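You operate a simulated robot arm through the tools that you are given. There is no shell and no other tool. Be economical: measure what you need, move in short steps, check, and stop when the job is done.

The job below is to be done with a simulated robot arm. You get a single attempt, and the scene is never put back.

## Task
Glue the blue module with one shot at 2 bar.
Fine: seat it in the blue slide; afterwards pressure off, cup back under the nozzle.

The check looks at the end state, three seconds after you hand in, the way a careful person would. Anything else that was tipped, shoved, dropped, spilled or broken makes it a failure.

## Robot
A 5-joint arm with a two-finger parallel gripper, fixed in place. Base frame: the origin is at the foot of the arm, x ahead of it, y to its left, z up; the work surface is at about z = 8. Units: mm, rad, N and s.
With the tool pointing down near the work surface it reaches from about 260 to 680 mm from the base axis. Its first joint turns from -1.152 to 1.152 rad. The tool tilts only in the upright plane through the base axis and itself; it spins freely about its own axis. Payload 2.9 kg.
Tool frame: the origin (TCP) lies between the finger pads and is the grasp point; the fingertips stand 30 mm ahead of it; z points along the fingers, y is the line along which they close. The gripper opens to 110 mm. The fingers are 20 mm wide and 10 mm thick; the gripper's body (48 by 112 mm) begins 55 mm behind the TCP.
Orientation is that of the tool frame in the base frame, as a unit quaternion [x, y, z, w]. With the fingers straight down and closing along the base's y, the tool's x points along the base's -x, its y along +y and its z along -z.

## Interface
- The arm moves only by the tool nudge_tool. Its argument "steps" is a list of rows, each a list of 7 numbers: the shift along the base's x, y, z in mm, then the turn, a rotation vector about the base's x, y, z in rad, then the finger opening in mm, from 0 to 110. In form: [[x, y, z, rx, ry, rz, hand], ...]. A call has 1 to 10 rows; each row shifts and turns the commanded pose from where the row before left it. Rows are played at 5 a second. More than 50 mm and 0.15 rad between two rows, or a gripper value outside its range, and nothing of the call is played. Where a pose cannot be reached the arm comes as near as it can. A force on the tool above 90 N (or 10 N above the force at the start of the call, whichever is more), or a blocked arm, ends the call early, and 0.2 s more pass. Each finger travels about 108 mm/s and halts on what it meets, pressing with about 25 N; the grip force reading is that of the motor and also rises with nothing between the fingers. The clock runs only during rows and for 0.2 s after the last one: add rows that do not move to give the fingers time. The reply holds the time, the measured pose of the TCP, the force on the tool along the base axes, the opening and the grip force, in the units named above and with some noise, with the torque about the TCP (base axes, N m) and any sound that the robot's microphone picked up, and new pictures: "views" is both (left out), scene, wrist or none.
- Cameras (640 x 400 px; columns grow to the right, rows downward): "scene" is fixed at [25.3, -442.2, 614.2]; the picture's right is [0.86, -0.51, 0.00], its down [-0.24, -0.41, -0.88] and it looks along [0.45, 0.76, -0.48] (base axes); focal length 314 px, centre (320, 200). "wrist" rides on the gripper at [72, 17, -103] in the tool frame; the picture's right is [-0.23, 0.97, 0.00], its down [-0.76, -0.18, -0.62] and it looks along [-0.61, -0.14, 0.78] (tool axes); focal length 222 px, centre (320, 200). There is no depth. A picture from a camera that has moved, and an enlarged one, comes with that camera's place and axes in the base frame and with its lens.
- enlarge(camera, box): a new picture of the part [left, top, right, bottom] of that camera's present view, enlarged. It takes no simulated time.
- sign_off(): hands the job in; it is judged then, once.

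Work in short steps. Places have to be worked out from the pictures, the camera data and where the tool is seen: move nearer, look again, correct. Check each grasp and each placing, and mend what went wrong. You have 120 turns and 200 pictures in all, those below and enlarged ones among them. Open the gripper and draw the arm clear of the work before you hand the job in, unless the task says otherwise; then end with one line.

The tools are called by a JSON object that holds its "name" and its "arguments". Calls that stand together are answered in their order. nudge_tool: Moves the arm, as the interface text tells. Its arguments: {"type":"object","properties":{"steps":{"type":"array","items":{"type":"array","items":{"type":"number"}}},"views":{"type":"string","enum":["both","scene","wrist","none"]}},"required":["steps"]} The other tools are called the same way: enlarge (camera, box) takes an enlarged picture of a part of a camera's view; sign_off () hands the job in.

At the start:

```text
time: 0.0
tool_pos: [240.1, 303.2, 392.6]
tool_rot: [0.0, 1.0, 0.0, 0.0]
force: [-0.4, -0.6, -0.3]
wrist_torque: [-0.04, 0.04, 0.01]
width: 110.1
grasp_force: 0.0
```

scene: 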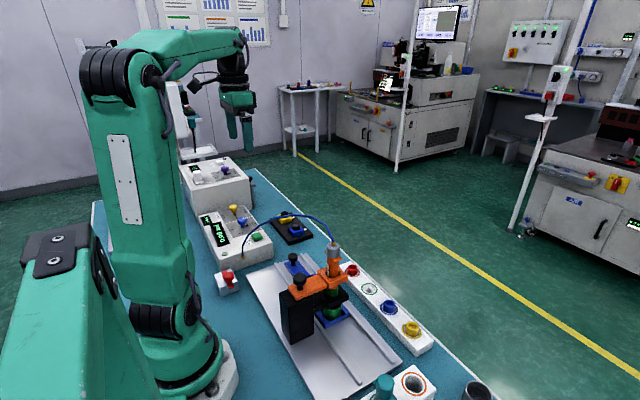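
wrist: 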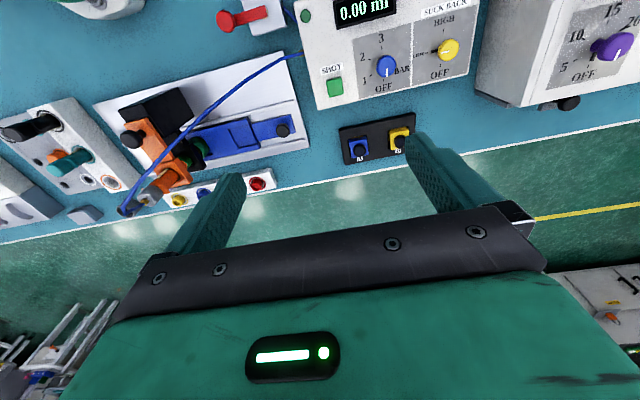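

I start by looking closer at both views to identify the parts.

{"name": "enlarge", "arguments": {"camera": "scene", "box": [170, 140, 350, 300]}}

{"name": "enlarge", "arguments": {"camera": "scene", "box": [240, 230, 500, 400]}}

{"name": "enlarge", "arguments": {"camera": "wrist", "box": [0, 60, 320, 240]}}

{"name": "enlarge", "arguments": {"camera": "wrist", "box": [200, 0, 500, 200]}}

```text
2.50 times, centred on (260, 220) of scene
camera zoom: at [25.3, -442.2, 614.2], right [0.86, -0.51, 0.0], down [-0.24, -0.41, -0.88], along [0.45, 0.76, -0.48], focal length 786 px, centre (470, 150)
```

zoom: 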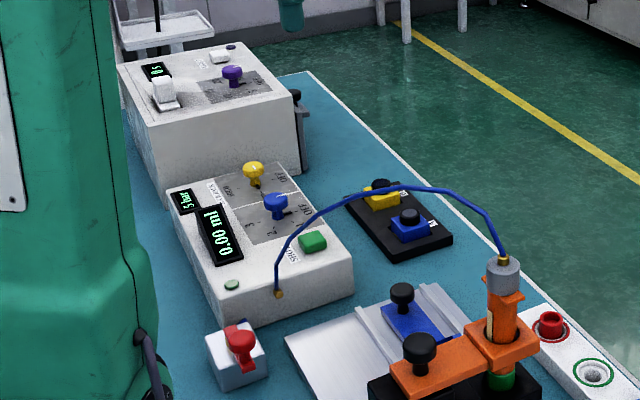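

```text
2.35 times, centred on (370, 315) of scene
camera zoom: at [25.3, -442.2, 614.2], right [0.86, -0.51, 0.0], down [-0.24, -0.41, -0.88], along [0.45, 0.76, -0.48], focal length 740 px, centre (202, -71)
```

zoom: 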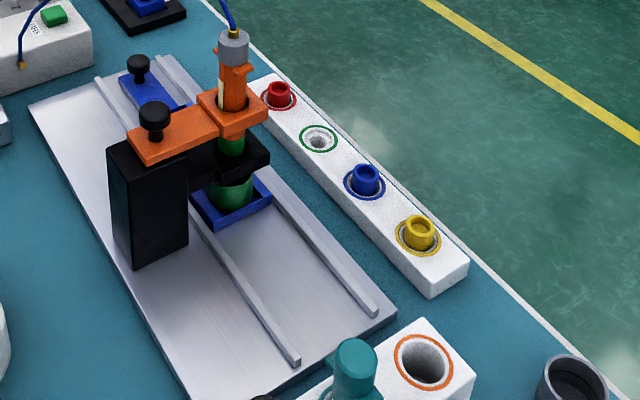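

```text
2.00 times, centred on (160, 150) of wrist
camera zoom: at [168.0, 318.7, 496.3], right [0.23, 0.97, 0.0], down [0.76, -0.18, 0.62], along [0.61, -0.14, -0.78], focal length 444 px, centre (640, 300)
```

zoom: 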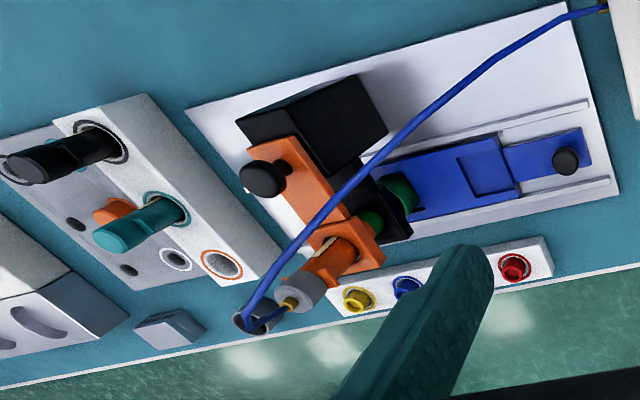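

```text
2.00 times, centred on (350, 100) of wrist
camera zoom: at [168.0, 318.7, 496.3], right [0.23, 0.97, 0.0], down [0.76, -0.18, 0.62], along [0.61, -0.14, -0.78], focal length 444 px, centre (260, 400)
```

zoom: 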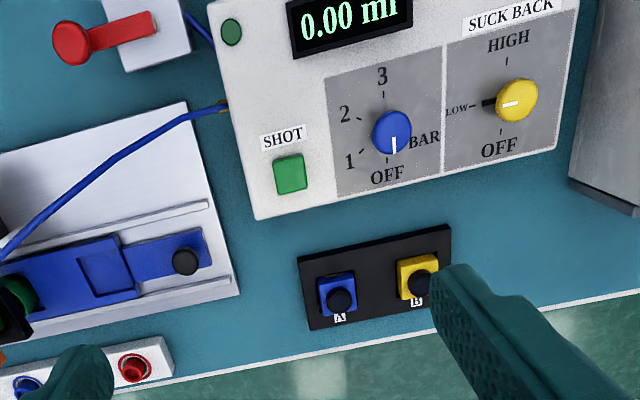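

The station: dispenser box (blue pressure knob at ~(247,409,77), green SHOT at ~(261,326,66)), blue module A at ~(403,352,~36), and the slide with knob ~(320,206,48), pocket ~(322,111), cup ~(313,-5). I take closer looks at the displays and the clamp before moving.

{"name": "enlarge", "arguments": {"camera": "scene", "box": [195, 195, 275, 245]}}

{"name": "enlarge", "arguments": {"camera": "scene", "box": [270, 235, 380, 345]}}

{"name": "enlarge", "arguments": {"camera": "wrist", "box": [200, 0, 420, 70]}}

{"name": "enlarge", "arguments": {"camera": "wrist", "box": [325, 115, 435, 175]}}

```text
8.00 times, centred on (235, 220) of scene
camera zoom: at [25.3, -442.2, 614.2], right [0.86, -0.51, 0.0], down [-0.24, -0.41, -0.88], along [0.45, 0.76, -0.48], focal length 2516 px, centre (1000, 40)
```

zoom: 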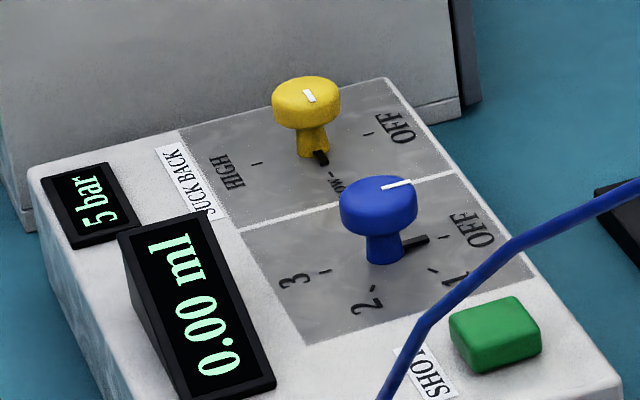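

```text
3.64 times, centred on (325, 290) of scene
camera zoom: at [25.3, -442.2, 614.2], right [0.86, -0.51, 0.0], down [-0.24, -0.41, -0.88], along [0.45, 0.76, -0.48], focal length 1144 px, centre (302, -127)
```

zoom: 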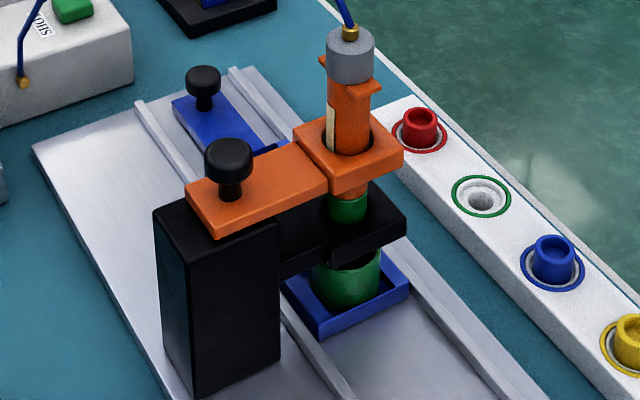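

```text
2.91 times, centred on (310, 35) of wrist
camera zoom: at [168.0, 318.7, 496.3], right [0.23, 0.97, 0.0], down [0.76, -0.18, 0.62], along [0.61, -0.14, -0.78], focal length 646 px, centre (349, 680)
```

zoom: 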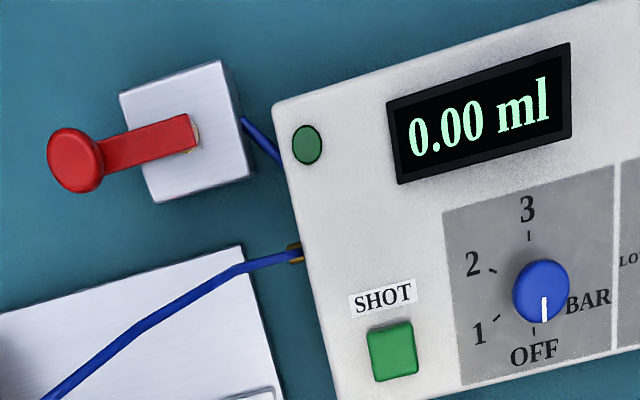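

```text
5.82 times, centred on (380, 145) of wrist
camera zoom: at [168.0, 318.7, 496.3], right [0.23, 0.97, 0.0], down [0.76, -0.18, 0.62], along [0.61, -0.14, -0.78], focal length 1292 px, centre (-29, 520)
```

zoom: 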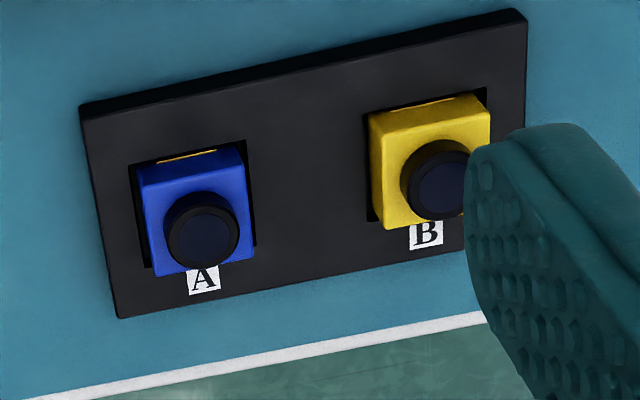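

Supply reads 5 bar, both knobs at OFF/LOW. I move above the blue module for a close look, lining up for its black knob.

{"name": "nudge_tool", "arguments": {"steps": [[40, 12, -45, 0, 0, 0, 60], [40, 12, -45, 0, 0, 0, 60], [40, 12, -45, 0, 0, 0, 60], [40, 13, -45, 0, 0, 0, 60], [0, 0, 0, 0, 0, 0, 60], [0, 0, 0, 0, 0, 0, 60]]}}

```text
refused: row 1 steps farther than a row can; nothing moved
```

The step limit is 50 mm per row; I use smaller ones.

{"name": "nudge_tool", "arguments": {"steps": [[27, 8, -30, 0, 0, 0, 60], [27, 8, -30, 0, 0, 0, 60], [27, 8, -30, 0, 0, 0, 60], [27, 8, -30, 0, 0, 0, 60], [27, 8, -30, 0, 0, 0, 60], [27, 9, -30, 0, 0, 0, 60], [0, 0, 0, 0, 0, 0, 60], [0, 0, 0, 0, 0, 0, 60]]}}

```text
time: 1.8
tool_pos: [402.2, 351.1, 212.1]
tool_rot: [0.0, 1.0, 0.0, 0.0]
force: [-0.1, -0.4, -0.9]
wrist_torque: [-0.02, 0.03, 0.03]
width: 60.2
grasp_force: 0.0
camera wrist: at [329.3, 367.4, 316.2], right [0.23, 0.97, 0.0], down [0.76, -0.18, 0.62], along [0.61, -0.14, -0.78], focal length 222 px, centre (320, 200)
```

scene: 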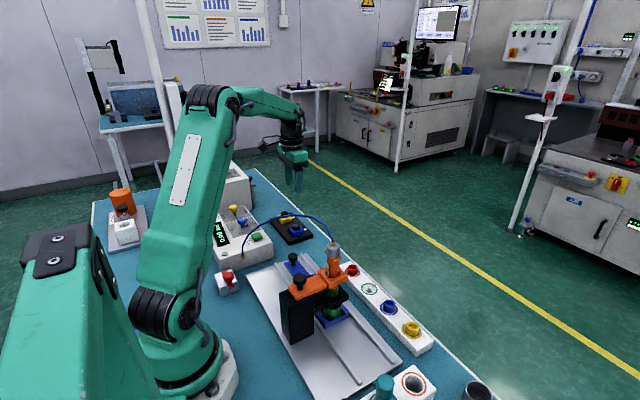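
wrist: 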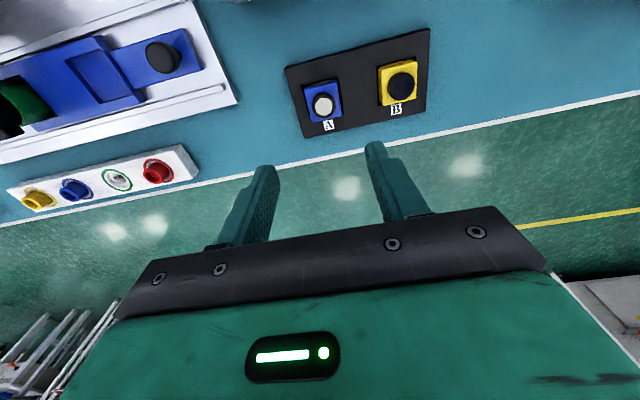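

{"name": "enlarge", "arguments": {"camera": "wrist", "box": [280, 30, 440, 140]}}

{"name": "enlarge", "arguments": {"camera": "wrist", "box": [0, 0, 250, 160]}}

```text
3.64 times, centred on (360, 85) of wrist
camera zoom: at [329.3, 367.4, 316.2], right [0.23, 0.97, 0.0], down [0.76, -0.18, 0.62], along [0.61, -0.14, -0.78], focal length 808 px, centre (174, 618)
```

zoom: 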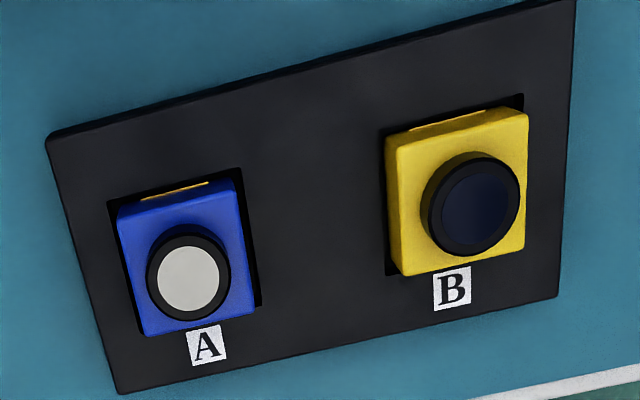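

```text
2.50 times, centred on (125, 80) of wrist
camera zoom: at [329.3, 367.4, 316.2], right [0.23, 0.97, 0.0], down [0.76, -0.18, 0.62], along [0.61, -0.14, -0.78], focal length 555 px, centre (808, 500)
```

zoom: 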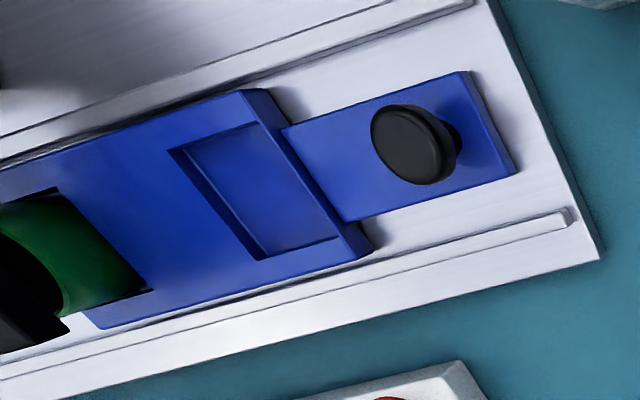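

Module A centre ≈ (406.5,355), square to the axes, glue stripe on its -x edge; pocket centre ≈ (320,103). The hose runs on the -x side of the pocket near z≈220, so I spin the tool half a turn so that the camera is on the +x side, away from the hose.

{"name": "nudge_tool", "arguments": {"steps": [[0, 0, 0, 0, 0, 0.149, 60], [0, 0, 0, 0, 0, 0.149, 60], [0, 0, 0, 0, 0, 0.149, 60], [0, 0, 0, 0, 0, 0.149, 60], [0, 0, 0, 0, 0, 0.149, 60], [0, 0, 0, 0, 0, 0.149, 60], [0, 0, 0, 0, 0, 0.149, 60], [0, 0, 0, 0, 0, 0.149, 60], [0, 0, 0, 0, 0, 0.149, 60], [0, 0, 0, 0, 0, 0.149, 60]], "views": "none"}}

{"name": "nudge_tool", "arguments": {"steps": [[0, 0, 0, 0, 0, 0.15, 60], [0, 0, 0, 0, 0, 0.15, 60], [0, 0, 0, 0, 0, 0.15, 60], [0, 0, 0, 0, 0, 0.15, 60], [0, 0, 0, 0, 0, 0.15, 60], [0, 0, 0, 0, 0, 0.15, 60], [0, 0, 0, 0, 0, 0.15, 60], [0, 0, 0, 0, 0, 0.15, 60], [0, 0, 0, 0, 0, 0.15, 60], [0, 0, 0, 0, 0, 0.15, 60]], "views": "none"}}

{"name": "nudge_tool", "arguments": {"steps": [[0, 0, 0, 0, 0, 0.1516, 60], [0, -40, 0, 0, 0, 0, 60], [0, -40, 0, 0, 0, 0, 60], [0, -40, 0, 0, 0, 0, 60], [0, -40, 0, 0, 0, 0, 60], [0, -40, 0, 0, 0, 0, 60], [0, -40, 0, 0, 0, 0, 60], [0, -30, 0, 0, 0, 0, 60], [0, 0, 0, 0, 0, 0, 60]]}}

```text
time: 4.0
tool_pos: [402.2, 351.6, 212.4]
tool_rot: [-0.678, 0.735, 0.0, 0.0]
force: [-0.8, 0.3, 0.7]
wrist_torque: [0.02, 0.0, 0.0]
width: 60.2
grasp_force: 0.1
```

```text
time: 6.2
tool_pos: [401.3, 350.8, 213.0]
tool_rot: [0.997, -0.074, 0.0, 0.0]
force: [-0.5, 0.0, 0.3]
wrist_torque: [0.0, -0.01, -0.02]
width: 59.7
grasp_force: 0.0
```

```text
refused: row 1 steps farther than a row can; nothing moved
```

Nearly turned; I finish the spin and slide over toward y≈80 at x≈402 to look at the nozzle from the +x side.

{"name": "nudge_tool", "arguments": {"steps": [[0, 0, 0, 0, 0, 0.148, 60], [0, -40, 0, 0, 0, 0, 60], [0, -40, 0, 0, 0, 0, 60], [0, -40, 0, 0, 0, 0, 60], [0, -40, 0, 0, 0, 0, 60], [0, -40, 0, 0, 0, 0, 60], [0, -40, 0, 0, 0, 0, 60], [0, -30, 0, 0, 0, 0, 60], [0, 0, 0, 0, 0, 0, 60]]}}

```text
time: 8.2
tool_pos: [401.9, 81.0, 212.8]
tool_rot: [1.0, -0.002, -0.001, -0.001]
force: [0.5, 0.5, 0.0]
wrist_torque: [0.02, 0.01, 0.04]
width: 60.3
grasp_force: 0.0
camera wrist: at [473.8, 62.4, 317.2], right [-0.23, -0.97, 0.0], down [-0.76, 0.18, 0.62], along [-0.61, 0.14, -0.78], focal length 222 px, centre (320, 200)
```

scene: 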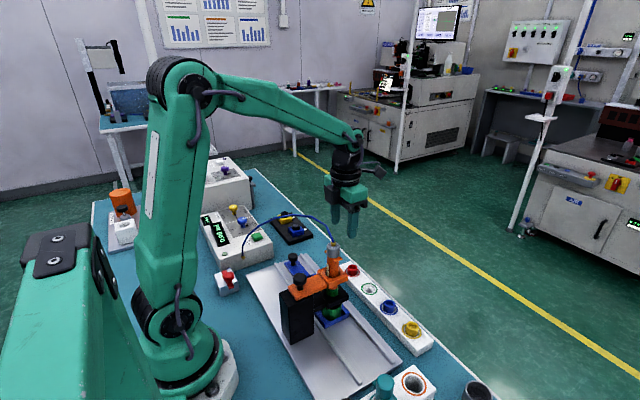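
wrist: 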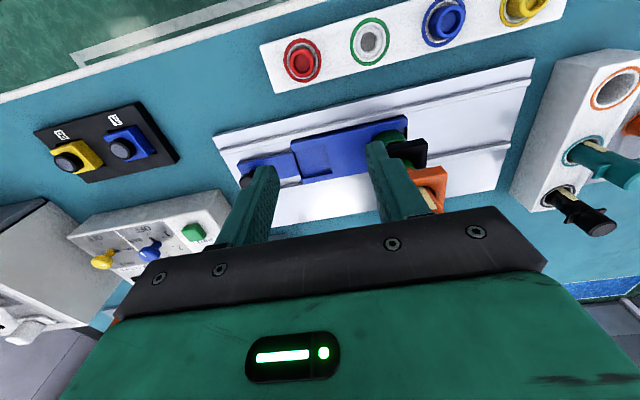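

The nozzle is hidden behind a finger. I move +y and lower, closing the fingers, to look at the nozzle from a flatter angle.

{"name": "nudge_tool", "arguments": {"steps": [[5, 20, -25, 0, 0, 0, 10], [5, 20, -25, 0, 0, 0, 10], [5, 20, -25, 0, 0, 0, 10], [5, 15, -5, 0, 0, 0, 10], [0, 0, 0, 0, 0, 0, 10]], "views": "wrist"}}

{"name": "enlarge", "arguments": {"camera": "wrist", "box": [340, 60, 640, 260]}}

```text
time: 9.4
tool_pos: [421.0, 156.8, 132.1]
tool_rot: [1.0, -0.002, 0.001, 0.0]
force: [-0.2, 0.1, 0.2]
wrist_torque: [-0.01, -0.01, 0.01]
width: 10.0
grasp_force: 0.1
camera wrist: at [494.7, 138.9, 235.9], right [-0.23, -0.97, 0.0], down [-0.76, 0.18, 0.62], along [-0.61, 0.14, -0.78], focal length 222 px, centre (320, 200)
```

wrist: 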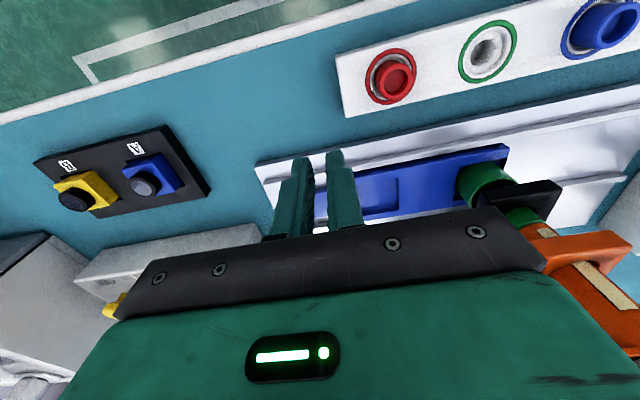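

```text
2.00 times, centred on (490, 160) of wrist
camera zoom: at [494.7, 138.9, 235.9], right [-0.23, -0.97, 0.0], down [-0.76, 0.18, 0.62], along [-0.61, 0.14, -0.78], focal length 444 px, centre (-20, 280)
```

zoom: 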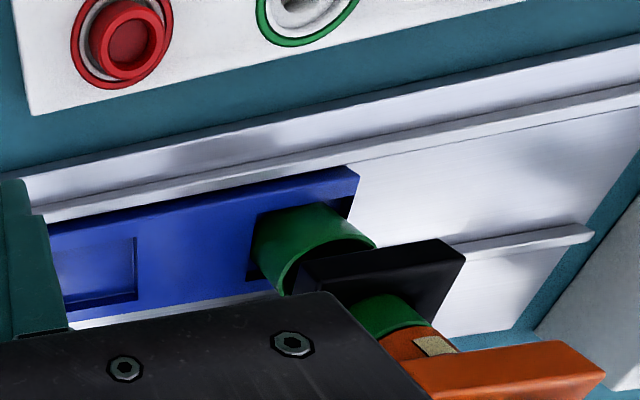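

I zoom hard on the gap between nozzle plate and cup from the fixed camera, and on module A from this side.

{"name": "enlarge", "arguments": {"camera": "scene", "box": [310, 270, 360, 330]}}

{"name": "enlarge", "arguments": {"camera": "wrist", "box": [30, 120, 220, 220]}}

```text
6.67 times, centred on (335, 300) of scene
camera zoom: at [25.3, -442.1, 614.2], right [0.86, -0.51, 0.0], down [-0.24, -0.41, -0.88], along [0.45, 0.76, -0.48], focal length 2097 px, centre (220, -467)
```

zoom: 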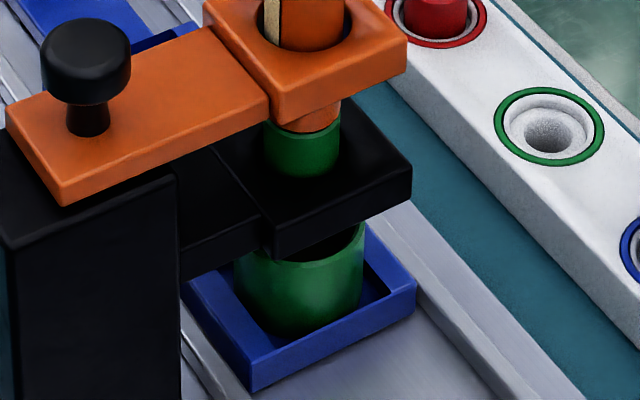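

```text
3.37 times, centred on (125, 170) of wrist
camera zoom: at [494.7, 138.9, 235.9], right [-0.23, -0.97, 0.0], down [-0.76, 0.18, 0.62], along [-0.61, 0.14, -0.78], focal length 748 px, centre (977, 301)
```

zoom: 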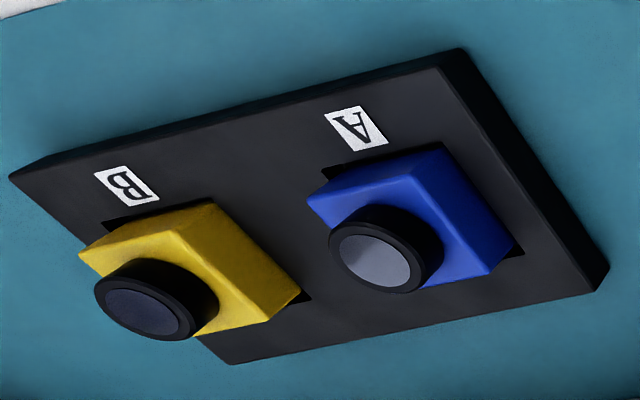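

The cap on top of the module (z≈41, ~28 mm wide, ~12 mm tall) is the grip and glue spot. I go above module A and open to 60.

{"name": "nudge_tool", "arguments": {"steps": [[-4, 40, 0, 0, 0, 0, 30], [-4, 40, 0, 0, 0, 0, 50], [-4, 40, 0, 0, 0, 0, 60], [-2, 40, 0, 0, 0, 0, 60], [0, 38, 0, 0, 0, 0, 60], [0, 0, -30, 0, 0, 0, 60], [0, 0, 0, 0, 0, 0, 60]]}}

{"name": "enlarge", "arguments": {"camera": "scene", "box": [250, 170, 350, 250]}}

{"name": "enlarge", "arguments": {"camera": "wrist", "box": [210, 100, 450, 240]}}

```text
time: 11.0
tool_pos: [409.1, 355.1, 103.6]
tool_rot: [1.0, -0.002, 0.0, 0.0]
force: [0.3, 0.5, 0.1]
wrist_torque: [0.0, -0.03, 0.0]
width: 59.9
grasp_force: 0.0
camera wrist: at [481.8, 337.9, 207.3], right [-0.23, -0.97, 0.0], down [-0.76, 0.18, 0.62], along [-0.61, 0.14, -0.78], focal length 222 px, centre (320, 200)
```

scene: 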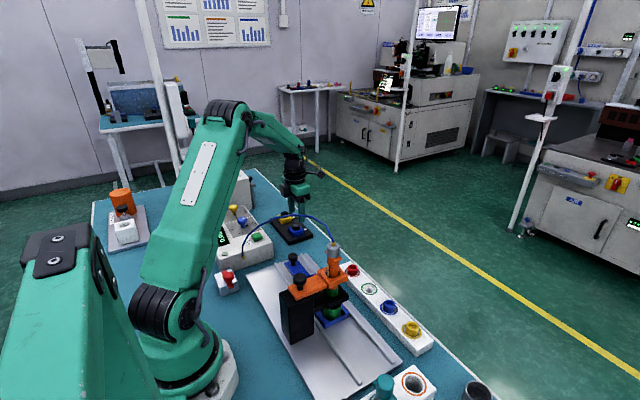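
wrist: 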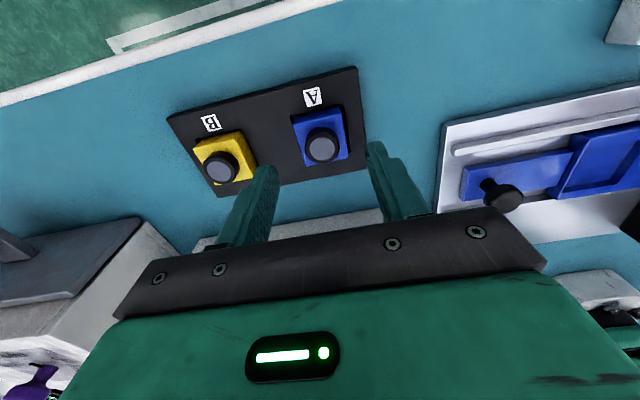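

```text
5.00 times, centred on (300, 210) of scene
camera zoom: at [25.3, -442.1, 614.2], right [0.86, -0.51, 0.0], down [-0.24, -0.41, -0.88], along [0.45, 0.76, -0.48], focal length 1573 px, centre (420, 150)
```

zoom: 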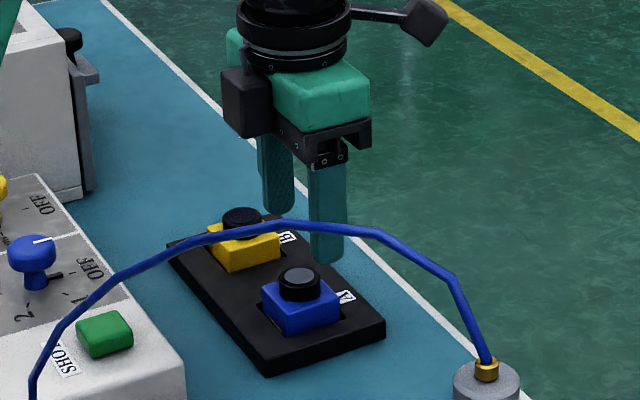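

```text
2.67 times, centred on (330, 170) of wrist
camera zoom: at [481.8, 337.9, 207.3], right [-0.23, -0.97, 0.0], down [-0.76, 0.18, 0.62], along [-0.61, 0.14, -0.78], focal length 592 px, centre (293, 280)
```

zoom: 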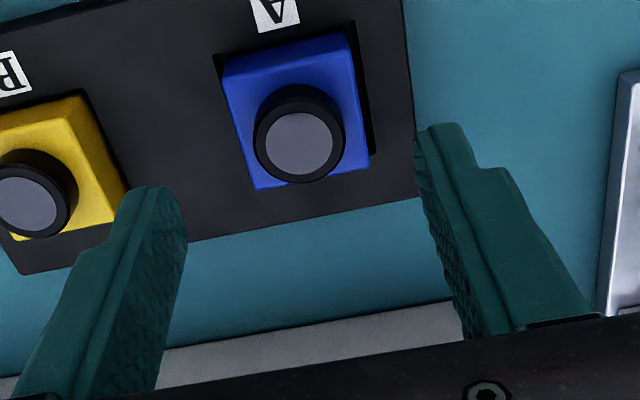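

Cap centre ≈ (404.5,354,42). I correct and descend so that the fingertips reach about z=31, then look.

{"name": "nudge_tool", "arguments": {"steps": [[-4.5, -1, 0, 0, 0, 0, 60], [0, 0, -20, 0, 0, 0, 60], [0, 0, -15, 0, 0, 0, 60], [0, 0, 0, 0, 0, 0, 60]]}}

{"name": "enlarge", "arguments": {"camera": "scene", "box": [265, 190, 335, 245]}}

{"name": "enlarge", "arguments": {"camera": "wrist", "box": [210, 120, 450, 260]}}

```text
time: 12.0
tool_pos: [403.2, 355.5, 67.4]
tool_rot: [1.0, -0.002, 0.0, 0.0]
force: [-0.1, 0.3, 0.8]
wrist_torque: [0.0, -0.01, -0.01]
width: 60.2
grasp_force: 0.1
camera wrist: at [476.4, 337.2, 171.3], right [-0.23, -0.97, 0.0], down [-0.76, 0.18, 0.62], along [-0.61, 0.14, -0.78], focal length 222 px, centre (320, 200)
```

scene: 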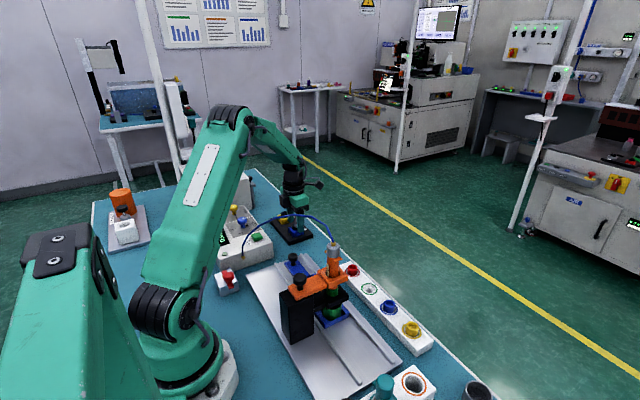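
wrist: 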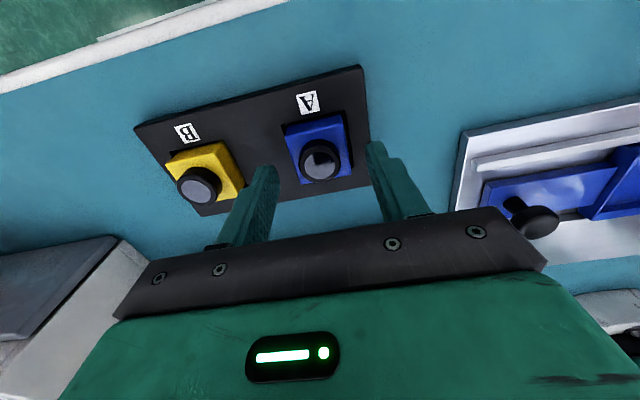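

```text
7.27 times, centred on (300, 218) of scene
camera zoom: at [25.3, -442.2, 614.2], right [0.86, -0.51, 0.0], down [-0.24, -0.41, -0.88], along [0.45, 0.76, -0.48], focal length 2287 px, centre (466, 73)
```

zoom: 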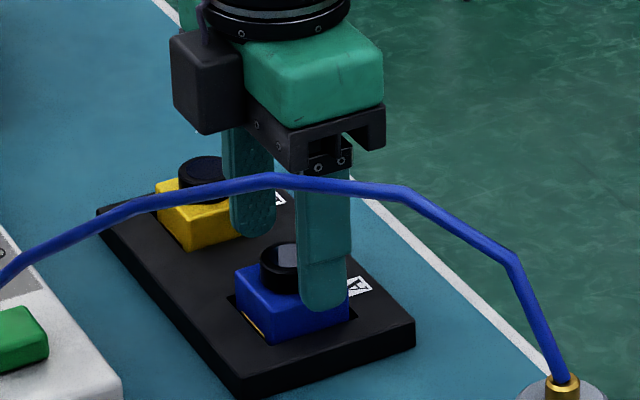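

```text
2.67 times, centred on (330, 190) of wrist
camera zoom: at [476.4, 337.2, 171.3], right [-0.23, -0.97, 0.0], down [-0.76, 0.18, 0.62], along [-0.61, 0.14, -0.78], focal length 592 px, centre (293, 227)
```

zoom: 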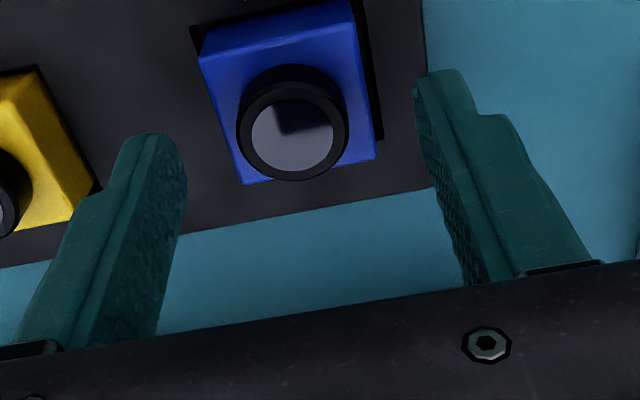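

The cap is centred between the fingers (≈(403.5,353.9)). I lower 6 mm more and close on the cap.

{"name": "nudge_tool", "arguments": {"steps": [[0.5, -1.2, -6, 0, 0, 0, 60], [0, 0, 0, 0, 0, 0, 40], [0, 0, 0, 0, 0, 0, 20], [0, 0, 0, 0, 0, 0, 20], [0, 0, 0, 0, 0, 0, 20]]}}

{"name": "enlarge", "arguments": {"camera": "scene", "box": [265, 190, 335, 245]}}

{"name": "enlarge", "arguments": {"camera": "wrist", "box": [210, 120, 450, 260]}}

```text
time: 13.2
tool_pos: [404.4, 353.5, 62.6]
tool_rot: [1.0, -0.001, 0.001, 0.0]
force: [0.3, 11.7, 3.2]
wrist_torque: [0.44, -0.01, 0.04]
width: 33.3
grasp_force: 24.8
camera wrist: at [477.0, 335.8, 166.0], right [-0.23, -0.97, 0.0], down [-0.76, 0.18, 0.62], along [-0.6, 0.15, -0.78], focal length 222 px, centre (320, 200)
```

scene: 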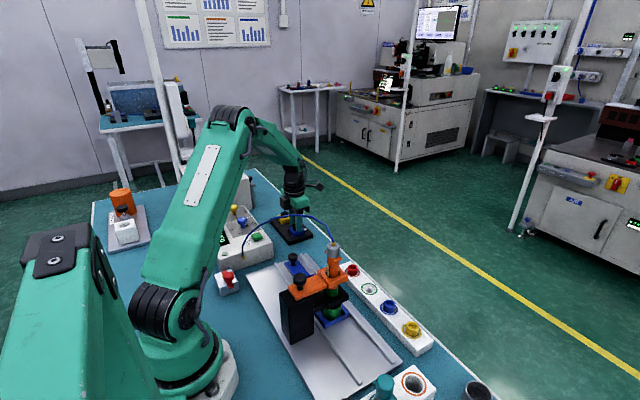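
wrist: 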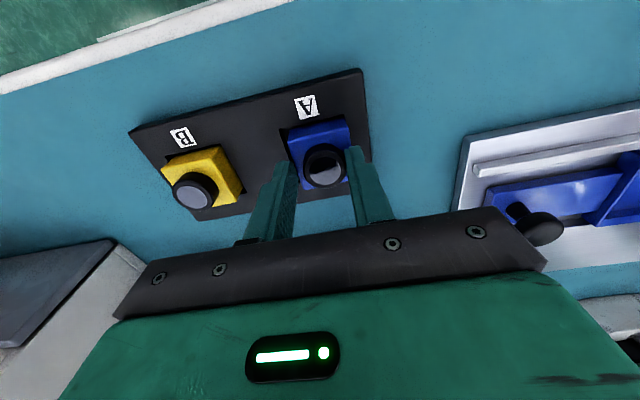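

```text
7.27 times, centred on (300, 218) of scene
camera zoom: at [25.3, -442.2, 614.2], right [0.86, -0.51, 0.0], down [-0.24, -0.41, -0.88], along [0.45, 0.76, -0.48], focal length 2287 px, centre (466, 73)
```

zoom: 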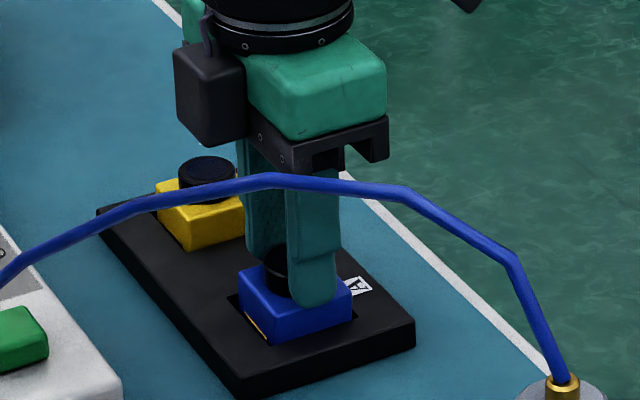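

```text
2.67 times, centred on (330, 190) of wrist
camera zoom: at [477.0, 335.8, 166.0], right [-0.23, -0.97, 0.0], down [-0.76, 0.18, 0.62], along [-0.6, 0.15, -0.78], focal length 592 px, centre (293, 227)
```

zoom: 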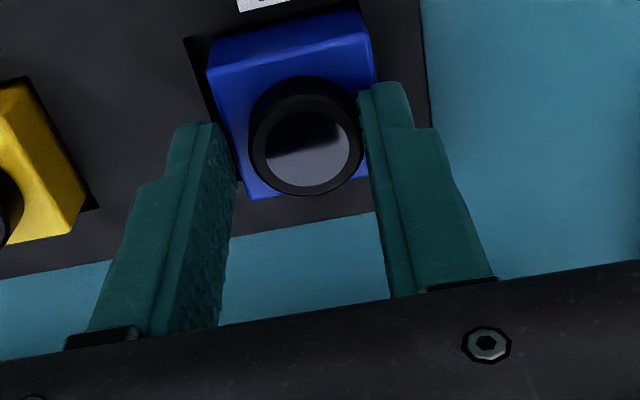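

Grip reads 24.8 N at 33 mm with an 11.7 N side load; the fit is perhaps still settling. I hold one moment more and read again.

{"name": "nudge_tool", "arguments": {"steps": [[0, 0, 0, 0, 0, 0, 15], [0, 0, 0, 0, 0, 0, 15], [0, 0, 0, 0, 0, 0, 15]], "views": "wrist"}}

```text
time: 14.0
tool_pos: [403.2, 354.5, 62.1]
tool_rot: [1.0, -0.001, 0.002, 0.0]
force: [0.4, 18.6, 4.1]
wrist_torque: [0.73, -0.05, 0.01]
width: 33.0
grasp_force: 24.4
camera wrist: at [477.0, 335.8, 166.0], right [-0.23, -0.97, 0.0], down [-0.76, 0.18, 0.62], along [-0.6, 0.14, -0.78], focal length 222 px, centre (320, 200)
```

wrist: 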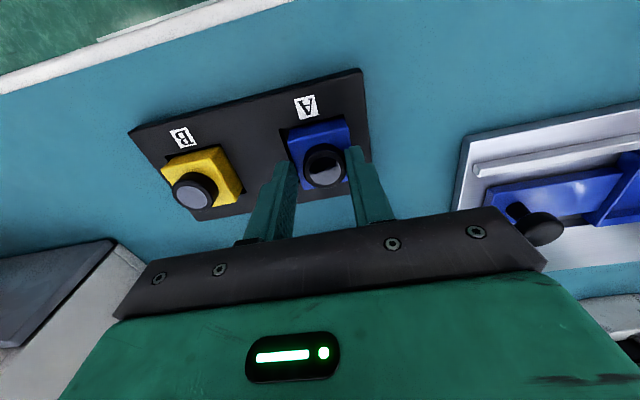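

Net +y load on the tool suggests only one finger presses while the module is against its recess wall. I shift the tool 2 mm in +y to see if that relieves it.

{"name": "nudge_tool", "arguments": {"steps": [[0, 2, 0, 0, 0, 0, 15], [0, 0, 0, 0, 0, 0, 15]], "views": "wrist"}}

{"name": "enlarge", "arguments": {"camera": "wrist", "box": [250, 120, 410, 220]}}

```text
time: 14.6
tool_pos: [405.0, 354.8, 61.3]
tool_rot: [1.0, -0.003, 0.0, 0.001]
force: [4.3, 8.4, 7.8]
wrist_torque: [0.19, -0.26, 0.06]
width: 33.4
grasp_force: 24.8
camera wrist: at [477.1, 336.2, 165.5], right [-0.23, -0.97, 0.0], down [-0.76, 0.18, 0.62], along [-0.61, 0.14, -0.78], focal length 222 px, centre (320, 200)
```

wrist: 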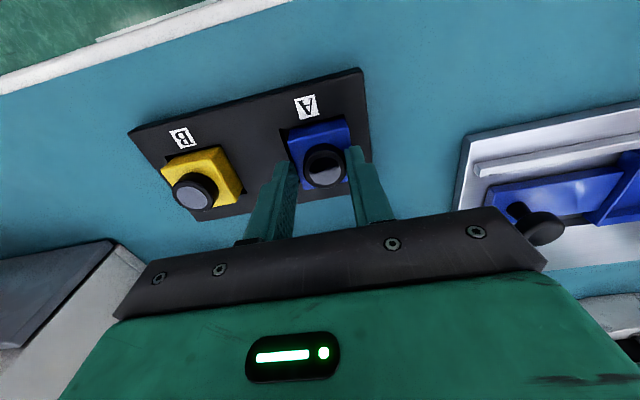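

```text
4.00 times, centred on (330, 170) of wrist
camera zoom: at [477.1, 336.2, 165.5], right [-0.23, -0.97, 0.0], down [-0.76, 0.18, 0.62], along [-0.61, 0.14, -0.78], focal length 888 px, centre (280, 320)
```

zoom: 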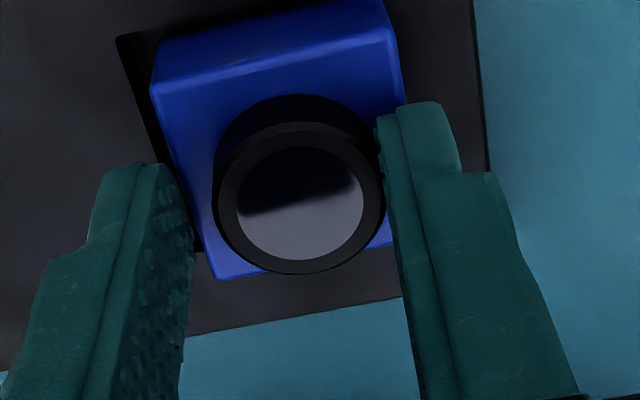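

The pictures show the left finger catching the module's body edge (top ≈ z 31), having pushed it ~3 mm in its recess. I open, raise 5 mm, recentre at y≈350.5 and close on the cap only.

{"name": "nudge_tool", "arguments": {"steps": [[0, 0, 0, 0, 0, 0, 50], [0, 0, 0, 0, 0, 0, 60], [0, -5, 5, 0, 0, 0, 60], [0, 0, 0, 0, 0, 0, 60]], "views": "wrist"}}

{"name": "enlarge", "arguments": {"camera": "wrist", "box": [250, 120, 410, 220]}}

{"name": "enlarge", "arguments": {"camera": "scene", "box": [275, 200, 325, 240]}}

```text
time: 15.6
tool_pos: [404.2, 348.4, 66.7]
tool_rot: [1.0, -0.001, 0.001, 0.001]
force: [-0.3, 0.3, 0.7]
wrist_torque: [-0.01, 0.03, 0.01]
width: 60.0
grasp_force: 0.0
camera wrist: at [476.8, 331.2, 170.3], right [-0.23, -0.97, 0.0], down [-0.76, 0.18, 0.62], along [-0.61, 0.14, -0.78], focal length 222 px, centre (320, 200)
```

wrist: 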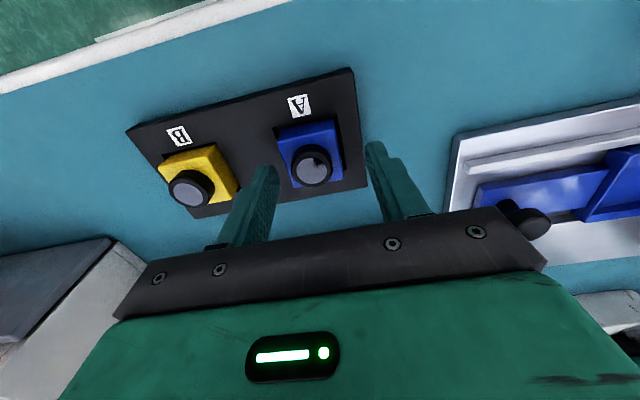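

```text
4.00 times, centred on (330, 170) of wrist
camera zoom: at [476.8, 331.2, 170.3], right [-0.23, -0.97, 0.0], down [-0.76, 0.18, 0.62], along [-0.61, 0.14, -0.78], focal length 888 px, centre (280, 320)
```

zoom: 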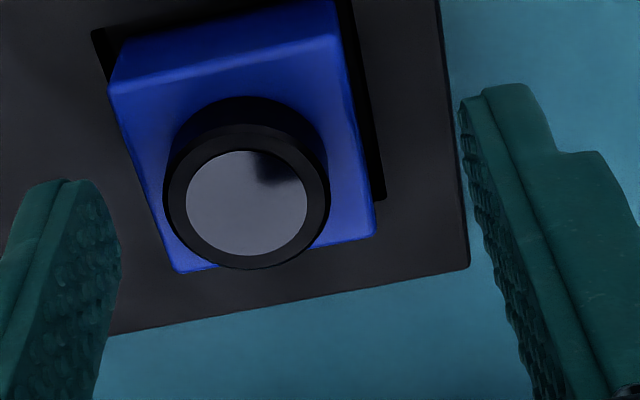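

```text
10.00 times, centred on (300, 220) of scene
camera zoom: at [25.3, -442.2, 614.2], right [0.86, -0.51, 0.0], down [-0.24, -0.41, -0.88], along [0.45, 0.76, -0.48], focal length 3145 px, centre (520, 0)
```

zoom: 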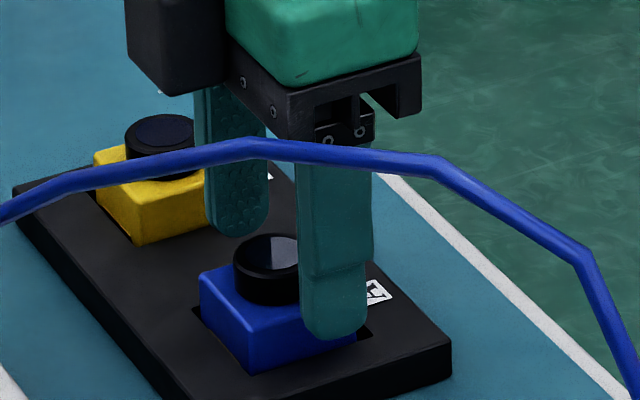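

Refined heights: body top ≈ 34.5, cap top ≈ 46, cap centre ≈ (404,353.2). Fingertips now at ≈ 37, good; I shift +4.8 in y and close.

{"name": "nudge_tool", "arguments": {"steps": [[0, 4.8, 1, 0, 0, 0, 60], [0, 0, 0, 0, 0, 0, 45], [0, 0, 0, 0, 0, 0, 30], [0, 0, 0, 0, 0, 0, 15], [0, 0, 0, 0, 0, 0, 15]], "views": "wrist"}}

{"name": "enlarge", "arguments": {"camera": "wrist", "box": [250, 120, 410, 220]}}

{"name": "enlarge", "arguments": {"camera": "scene", "box": [275, 200, 325, 240]}}

```text
time: 16.8
tool_pos: [404.9, 355.1, 68.0]
tool_rot: [1.0, -0.002, 0.0, 0.0]
force: [0.2, -0.4, 0.4]
wrist_torque: [-0.03, 0.05, 0.02]
width: 26.5
grasp_force: 25.0
camera wrist: at [477.0, 336.3, 171.1], right [-0.23, -0.97, 0.0], down [-0.76, 0.18, 0.62], along [-0.61, 0.14, -0.78], focal length 222 px, centre (320, 200)
```

wrist: 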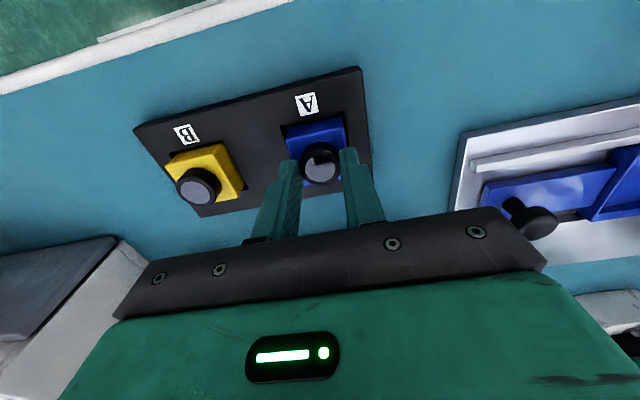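

```text
4.00 times, centred on (330, 170) of wrist
camera zoom: at [477.0, 336.3, 171.1], right [-0.23, -0.97, 0.0], down [-0.76, 0.18, 0.62], along [-0.61, 0.14, -0.78], focal length 888 px, centre (280, 320)
```

zoom: 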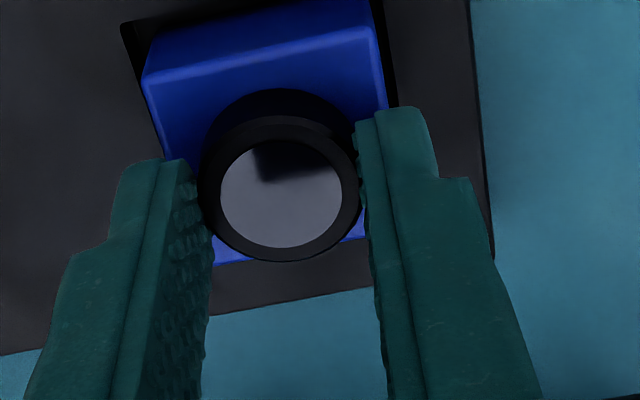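

```text
10.00 times, centred on (300, 220) of scene
camera zoom: at [25.3, -442.2, 614.2], right [0.86, -0.51, 0.0], down [-0.24, -0.41, -0.88], along [0.45, 0.76, -0.48], focal length 3145 px, centre (520, 0)
```

zoom: 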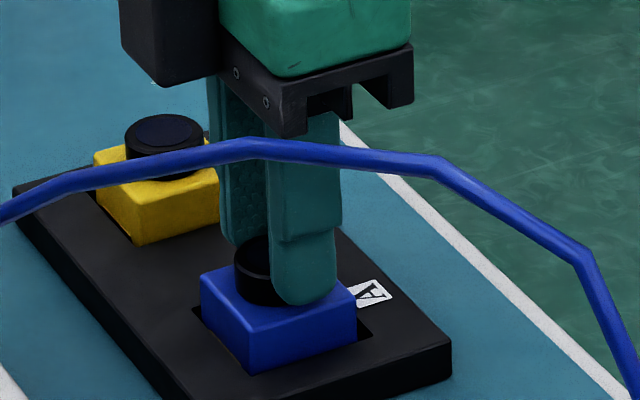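

Firm grip: 26.5 mm, no side load. I lift straight up 85 mm and check.

{"name": "nudge_tool", "arguments": {"steps": [[0, 0, 10, 0, 0, 0, 15], [0, 0, 20, 0, 0, 0, 15], [0, 0, 30, 0, 0, 0, 15], [0, 0, 25, 0, 0, 0, 15], [0, 0, 0, 0, 0, 0, 15]]}}

```text
time: 18.0
tool_pos: [404.6, 355.6, 153.3]
tool_rot: [1.0, -0.002, 0.0, 0.001]
force: [-0.3, -0.1, -0.6]
wrist_torque: [0.0, -0.02, -0.01]
width: 15.1
grasp_force: 0.0
camera wrist: at [476.4, 337.6, 256.5], right [-0.23, -0.97, 0.0], down [-0.76, 0.18, 0.62], along [-0.61, 0.14, -0.78], focal length 222 px, centre (320, 200)
```

scene: 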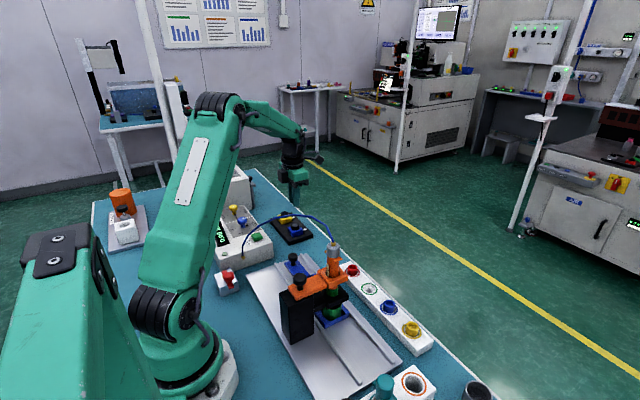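
wrist: 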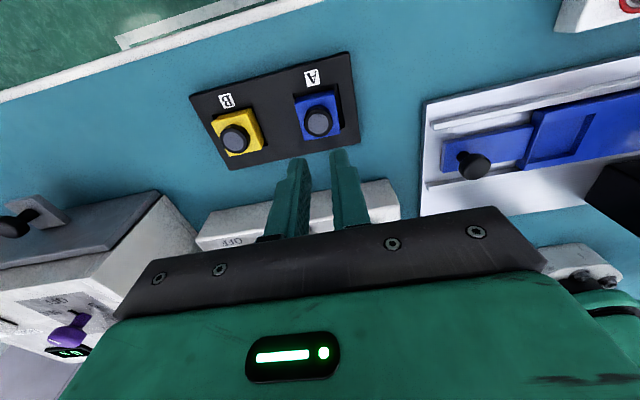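

The cap slipped out (fingers empty, module still in its tray). I check the module, then will take it by its flat body sides instead.

{"name": "enlarge", "arguments": {"camera": "scene", "box": [265, 205, 325, 247]}}

{"name": "enlarge", "arguments": {"camera": "wrist", "box": [240, 60, 400, 160]}}

```text
9.52 times, centred on (295, 226) of scene
camera zoom: at [25.3, -442.2, 614.2], right [0.86, -0.51, 0.0], down [-0.24, -0.41, -0.88], along [0.45, 0.76, -0.48], focal length 2995 px, centre (558, -48)
```

zoom: 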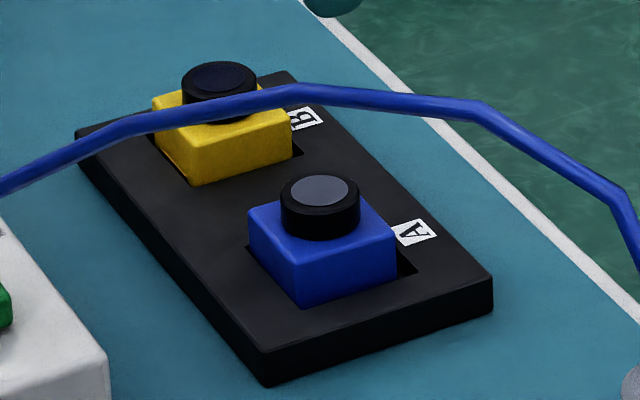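

```text
4.00 times, centred on (320, 110) of wrist
camera zoom: at [476.4, 337.6, 256.5], right [-0.23, -0.97, 0.0], down [-0.76, 0.18, 0.62], along [-0.61, 0.14, -0.78], focal length 888 px, centre (320, 560)
```

zoom: 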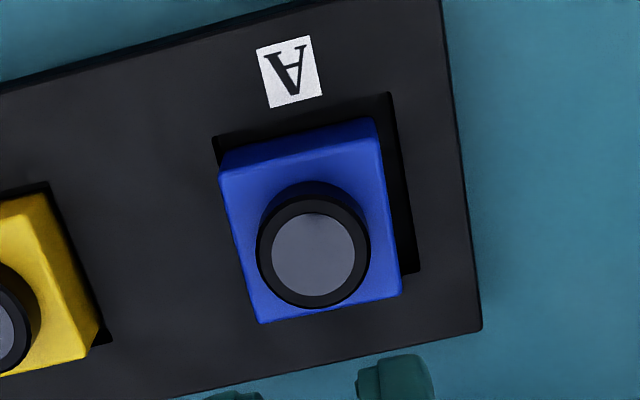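

Module A is undisturbed, centre ≈ (405,354.8). I descend open to TCP z≈54 (tips ≈24, tray top ≈20) and close on the body sides.

{"name": "nudge_tool", "arguments": {"steps": [[0.5, -0.5, -25, 0, 0, 0, 70], [0, 0, -25, 0, 0, 0, 70], [0, 0, -25, 0, 0, 0, 70], [0, 0, -15, 0, 0, 0, 70], [0, 0, -9, 0, 0, 0, 70], [0, 0, 0, 0, 0, 0, 70]], "views": "none"}}

{"name": "enlarge", "arguments": {"camera": "scene", "box": [265, 205, 325, 247]}}

```text
time: 19.4
tool_pos: [403.3, 353.4, 53.6]
tool_rot: [1.0, -0.002, 0.0, 0.0]
force: [0.4, 0.2, 0.9]
wrist_torque: [-0.02, 0.02, 0.02]
width: 69.9
grasp_force: 0.0
```

```text
9.52 times, centred on (295, 226) of scene
camera zoom: at [25.3, -442.2, 614.2], right [0.86, -0.51, 0.0], down [-0.24, -0.41, -0.88], along [0.45, 0.76, -0.48], focal length 2995 px, centre (558, -48)
```

zoom: 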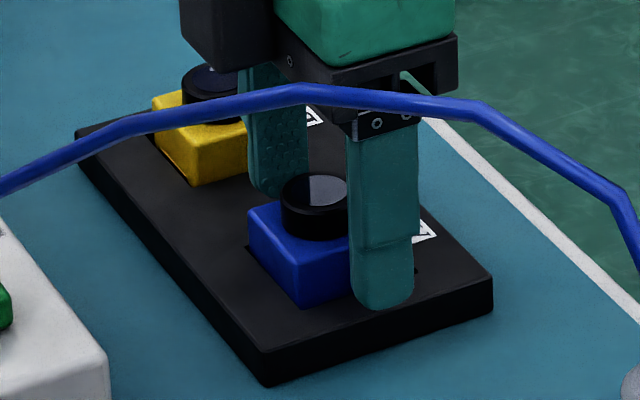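

Tips hover just over the tray beside the body. I close.

{"name": "nudge_tool", "arguments": {"steps": [[0, 0, 0, 0, 0, 0, 55], [0, 0, 0, 0, 0, 0, 45], [0, 0, 0, 0, 0, 0, 30], [0, 0, 0, 0, 0, 0, 30], [0, 0, 0, 0, 0, 0, 30]], "views": "none"}}

{"name": "enlarge", "arguments": {"camera": "scene", "box": [265, 205, 325, 247]}}

{"name": "enlarge", "arguments": {"camera": "wrist", "box": [240, 120, 400, 220]}}

```text
time: 20.6
tool_pos: [403.2, 354.0, 53.2]
tool_rot: [1.0, -0.002, 0.001, 0.0]
force: [0.6, -0.3, 0.0]
wrist_torque: [0.02, -0.03, 0.01]
width: 39.3
grasp_force: 24.5
```

```text
9.52 times, centred on (295, 226) of scene
camera zoom: at [25.3, -442.2, 614.2], right [0.86, -0.51, 0.0], down [-0.24, -0.41, -0.88], along [0.45, 0.76, -0.48], focal length 2995 px, centre (558, -48)
```

zoom: 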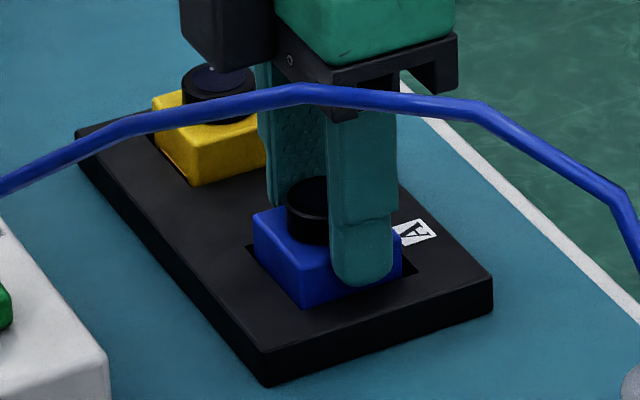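

```text
4.00 times, centred on (320, 170) of wrist
camera zoom: at [476.9, 336.0, 157.0], right [-0.23, -0.97, 0.0], down [-0.76, 0.18, 0.62], along [-0.61, 0.14, -0.78], focal length 888 px, centre (320, 320)
```

zoom: 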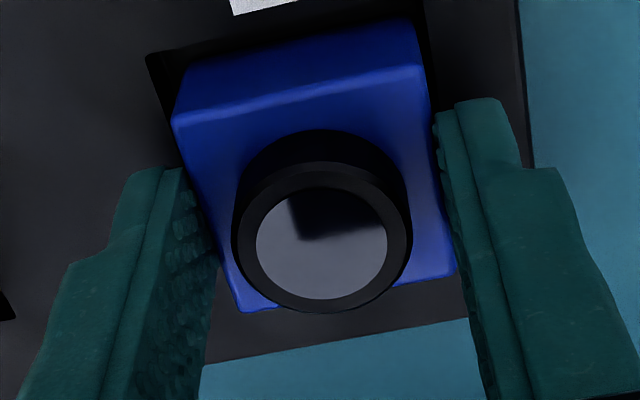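

Gripped at 39.3 mm on both sides. I lift gently and check that it comes along.

{"name": "nudge_tool", "arguments": {"steps": [[0, 0, 5, 0, 0, 0, 30], [0, 0, 10, 0, 0, 0, 30], [0, 0, 15, 0, 0, 0, 30], [0, 0, 20, 0, 0, 0, 30], [0, 0, 20, 0, 0, 0, 30], [0, 0, 20, 0, 0, 0, 30], [0, 0, 0, 0, 0, 0, 30]]}}

```text
time: 22.2
tool_pos: [403.1, 353.4, 143.8]
tool_rot: [1.0, -0.001, 0.0, 0.0]
force: [-1.3, 0.7, -0.8]
wrist_torque: [-0.01, 0.0, -0.01]
width: 39.1
grasp_force: 24.7
camera wrist: at [476.0, 335.8, 247.9], right [-0.23, -0.97, 0.0], down [-0.76, 0.18, 0.62], along [-0.61, 0.14, -0.78], focal length 222 px, centre (320, 200)
```

scene: 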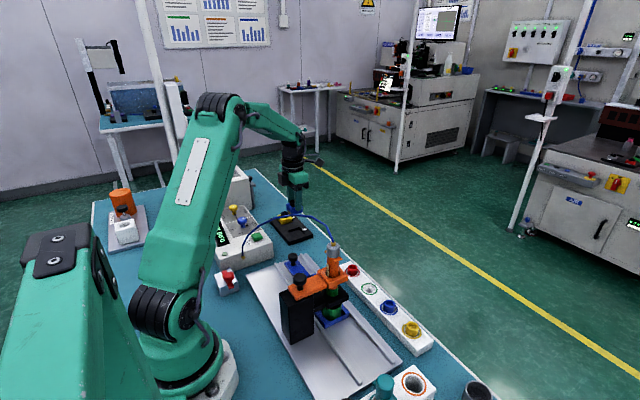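
wrist: 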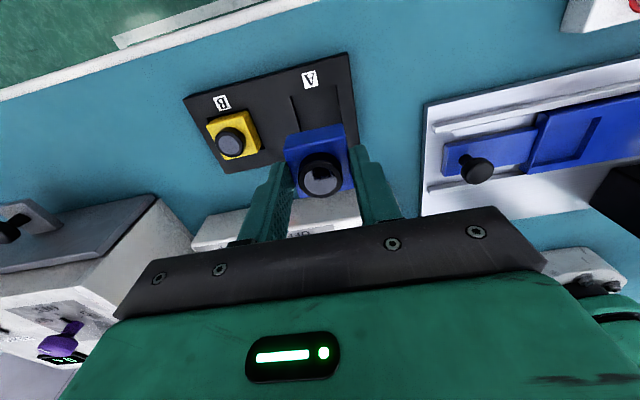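

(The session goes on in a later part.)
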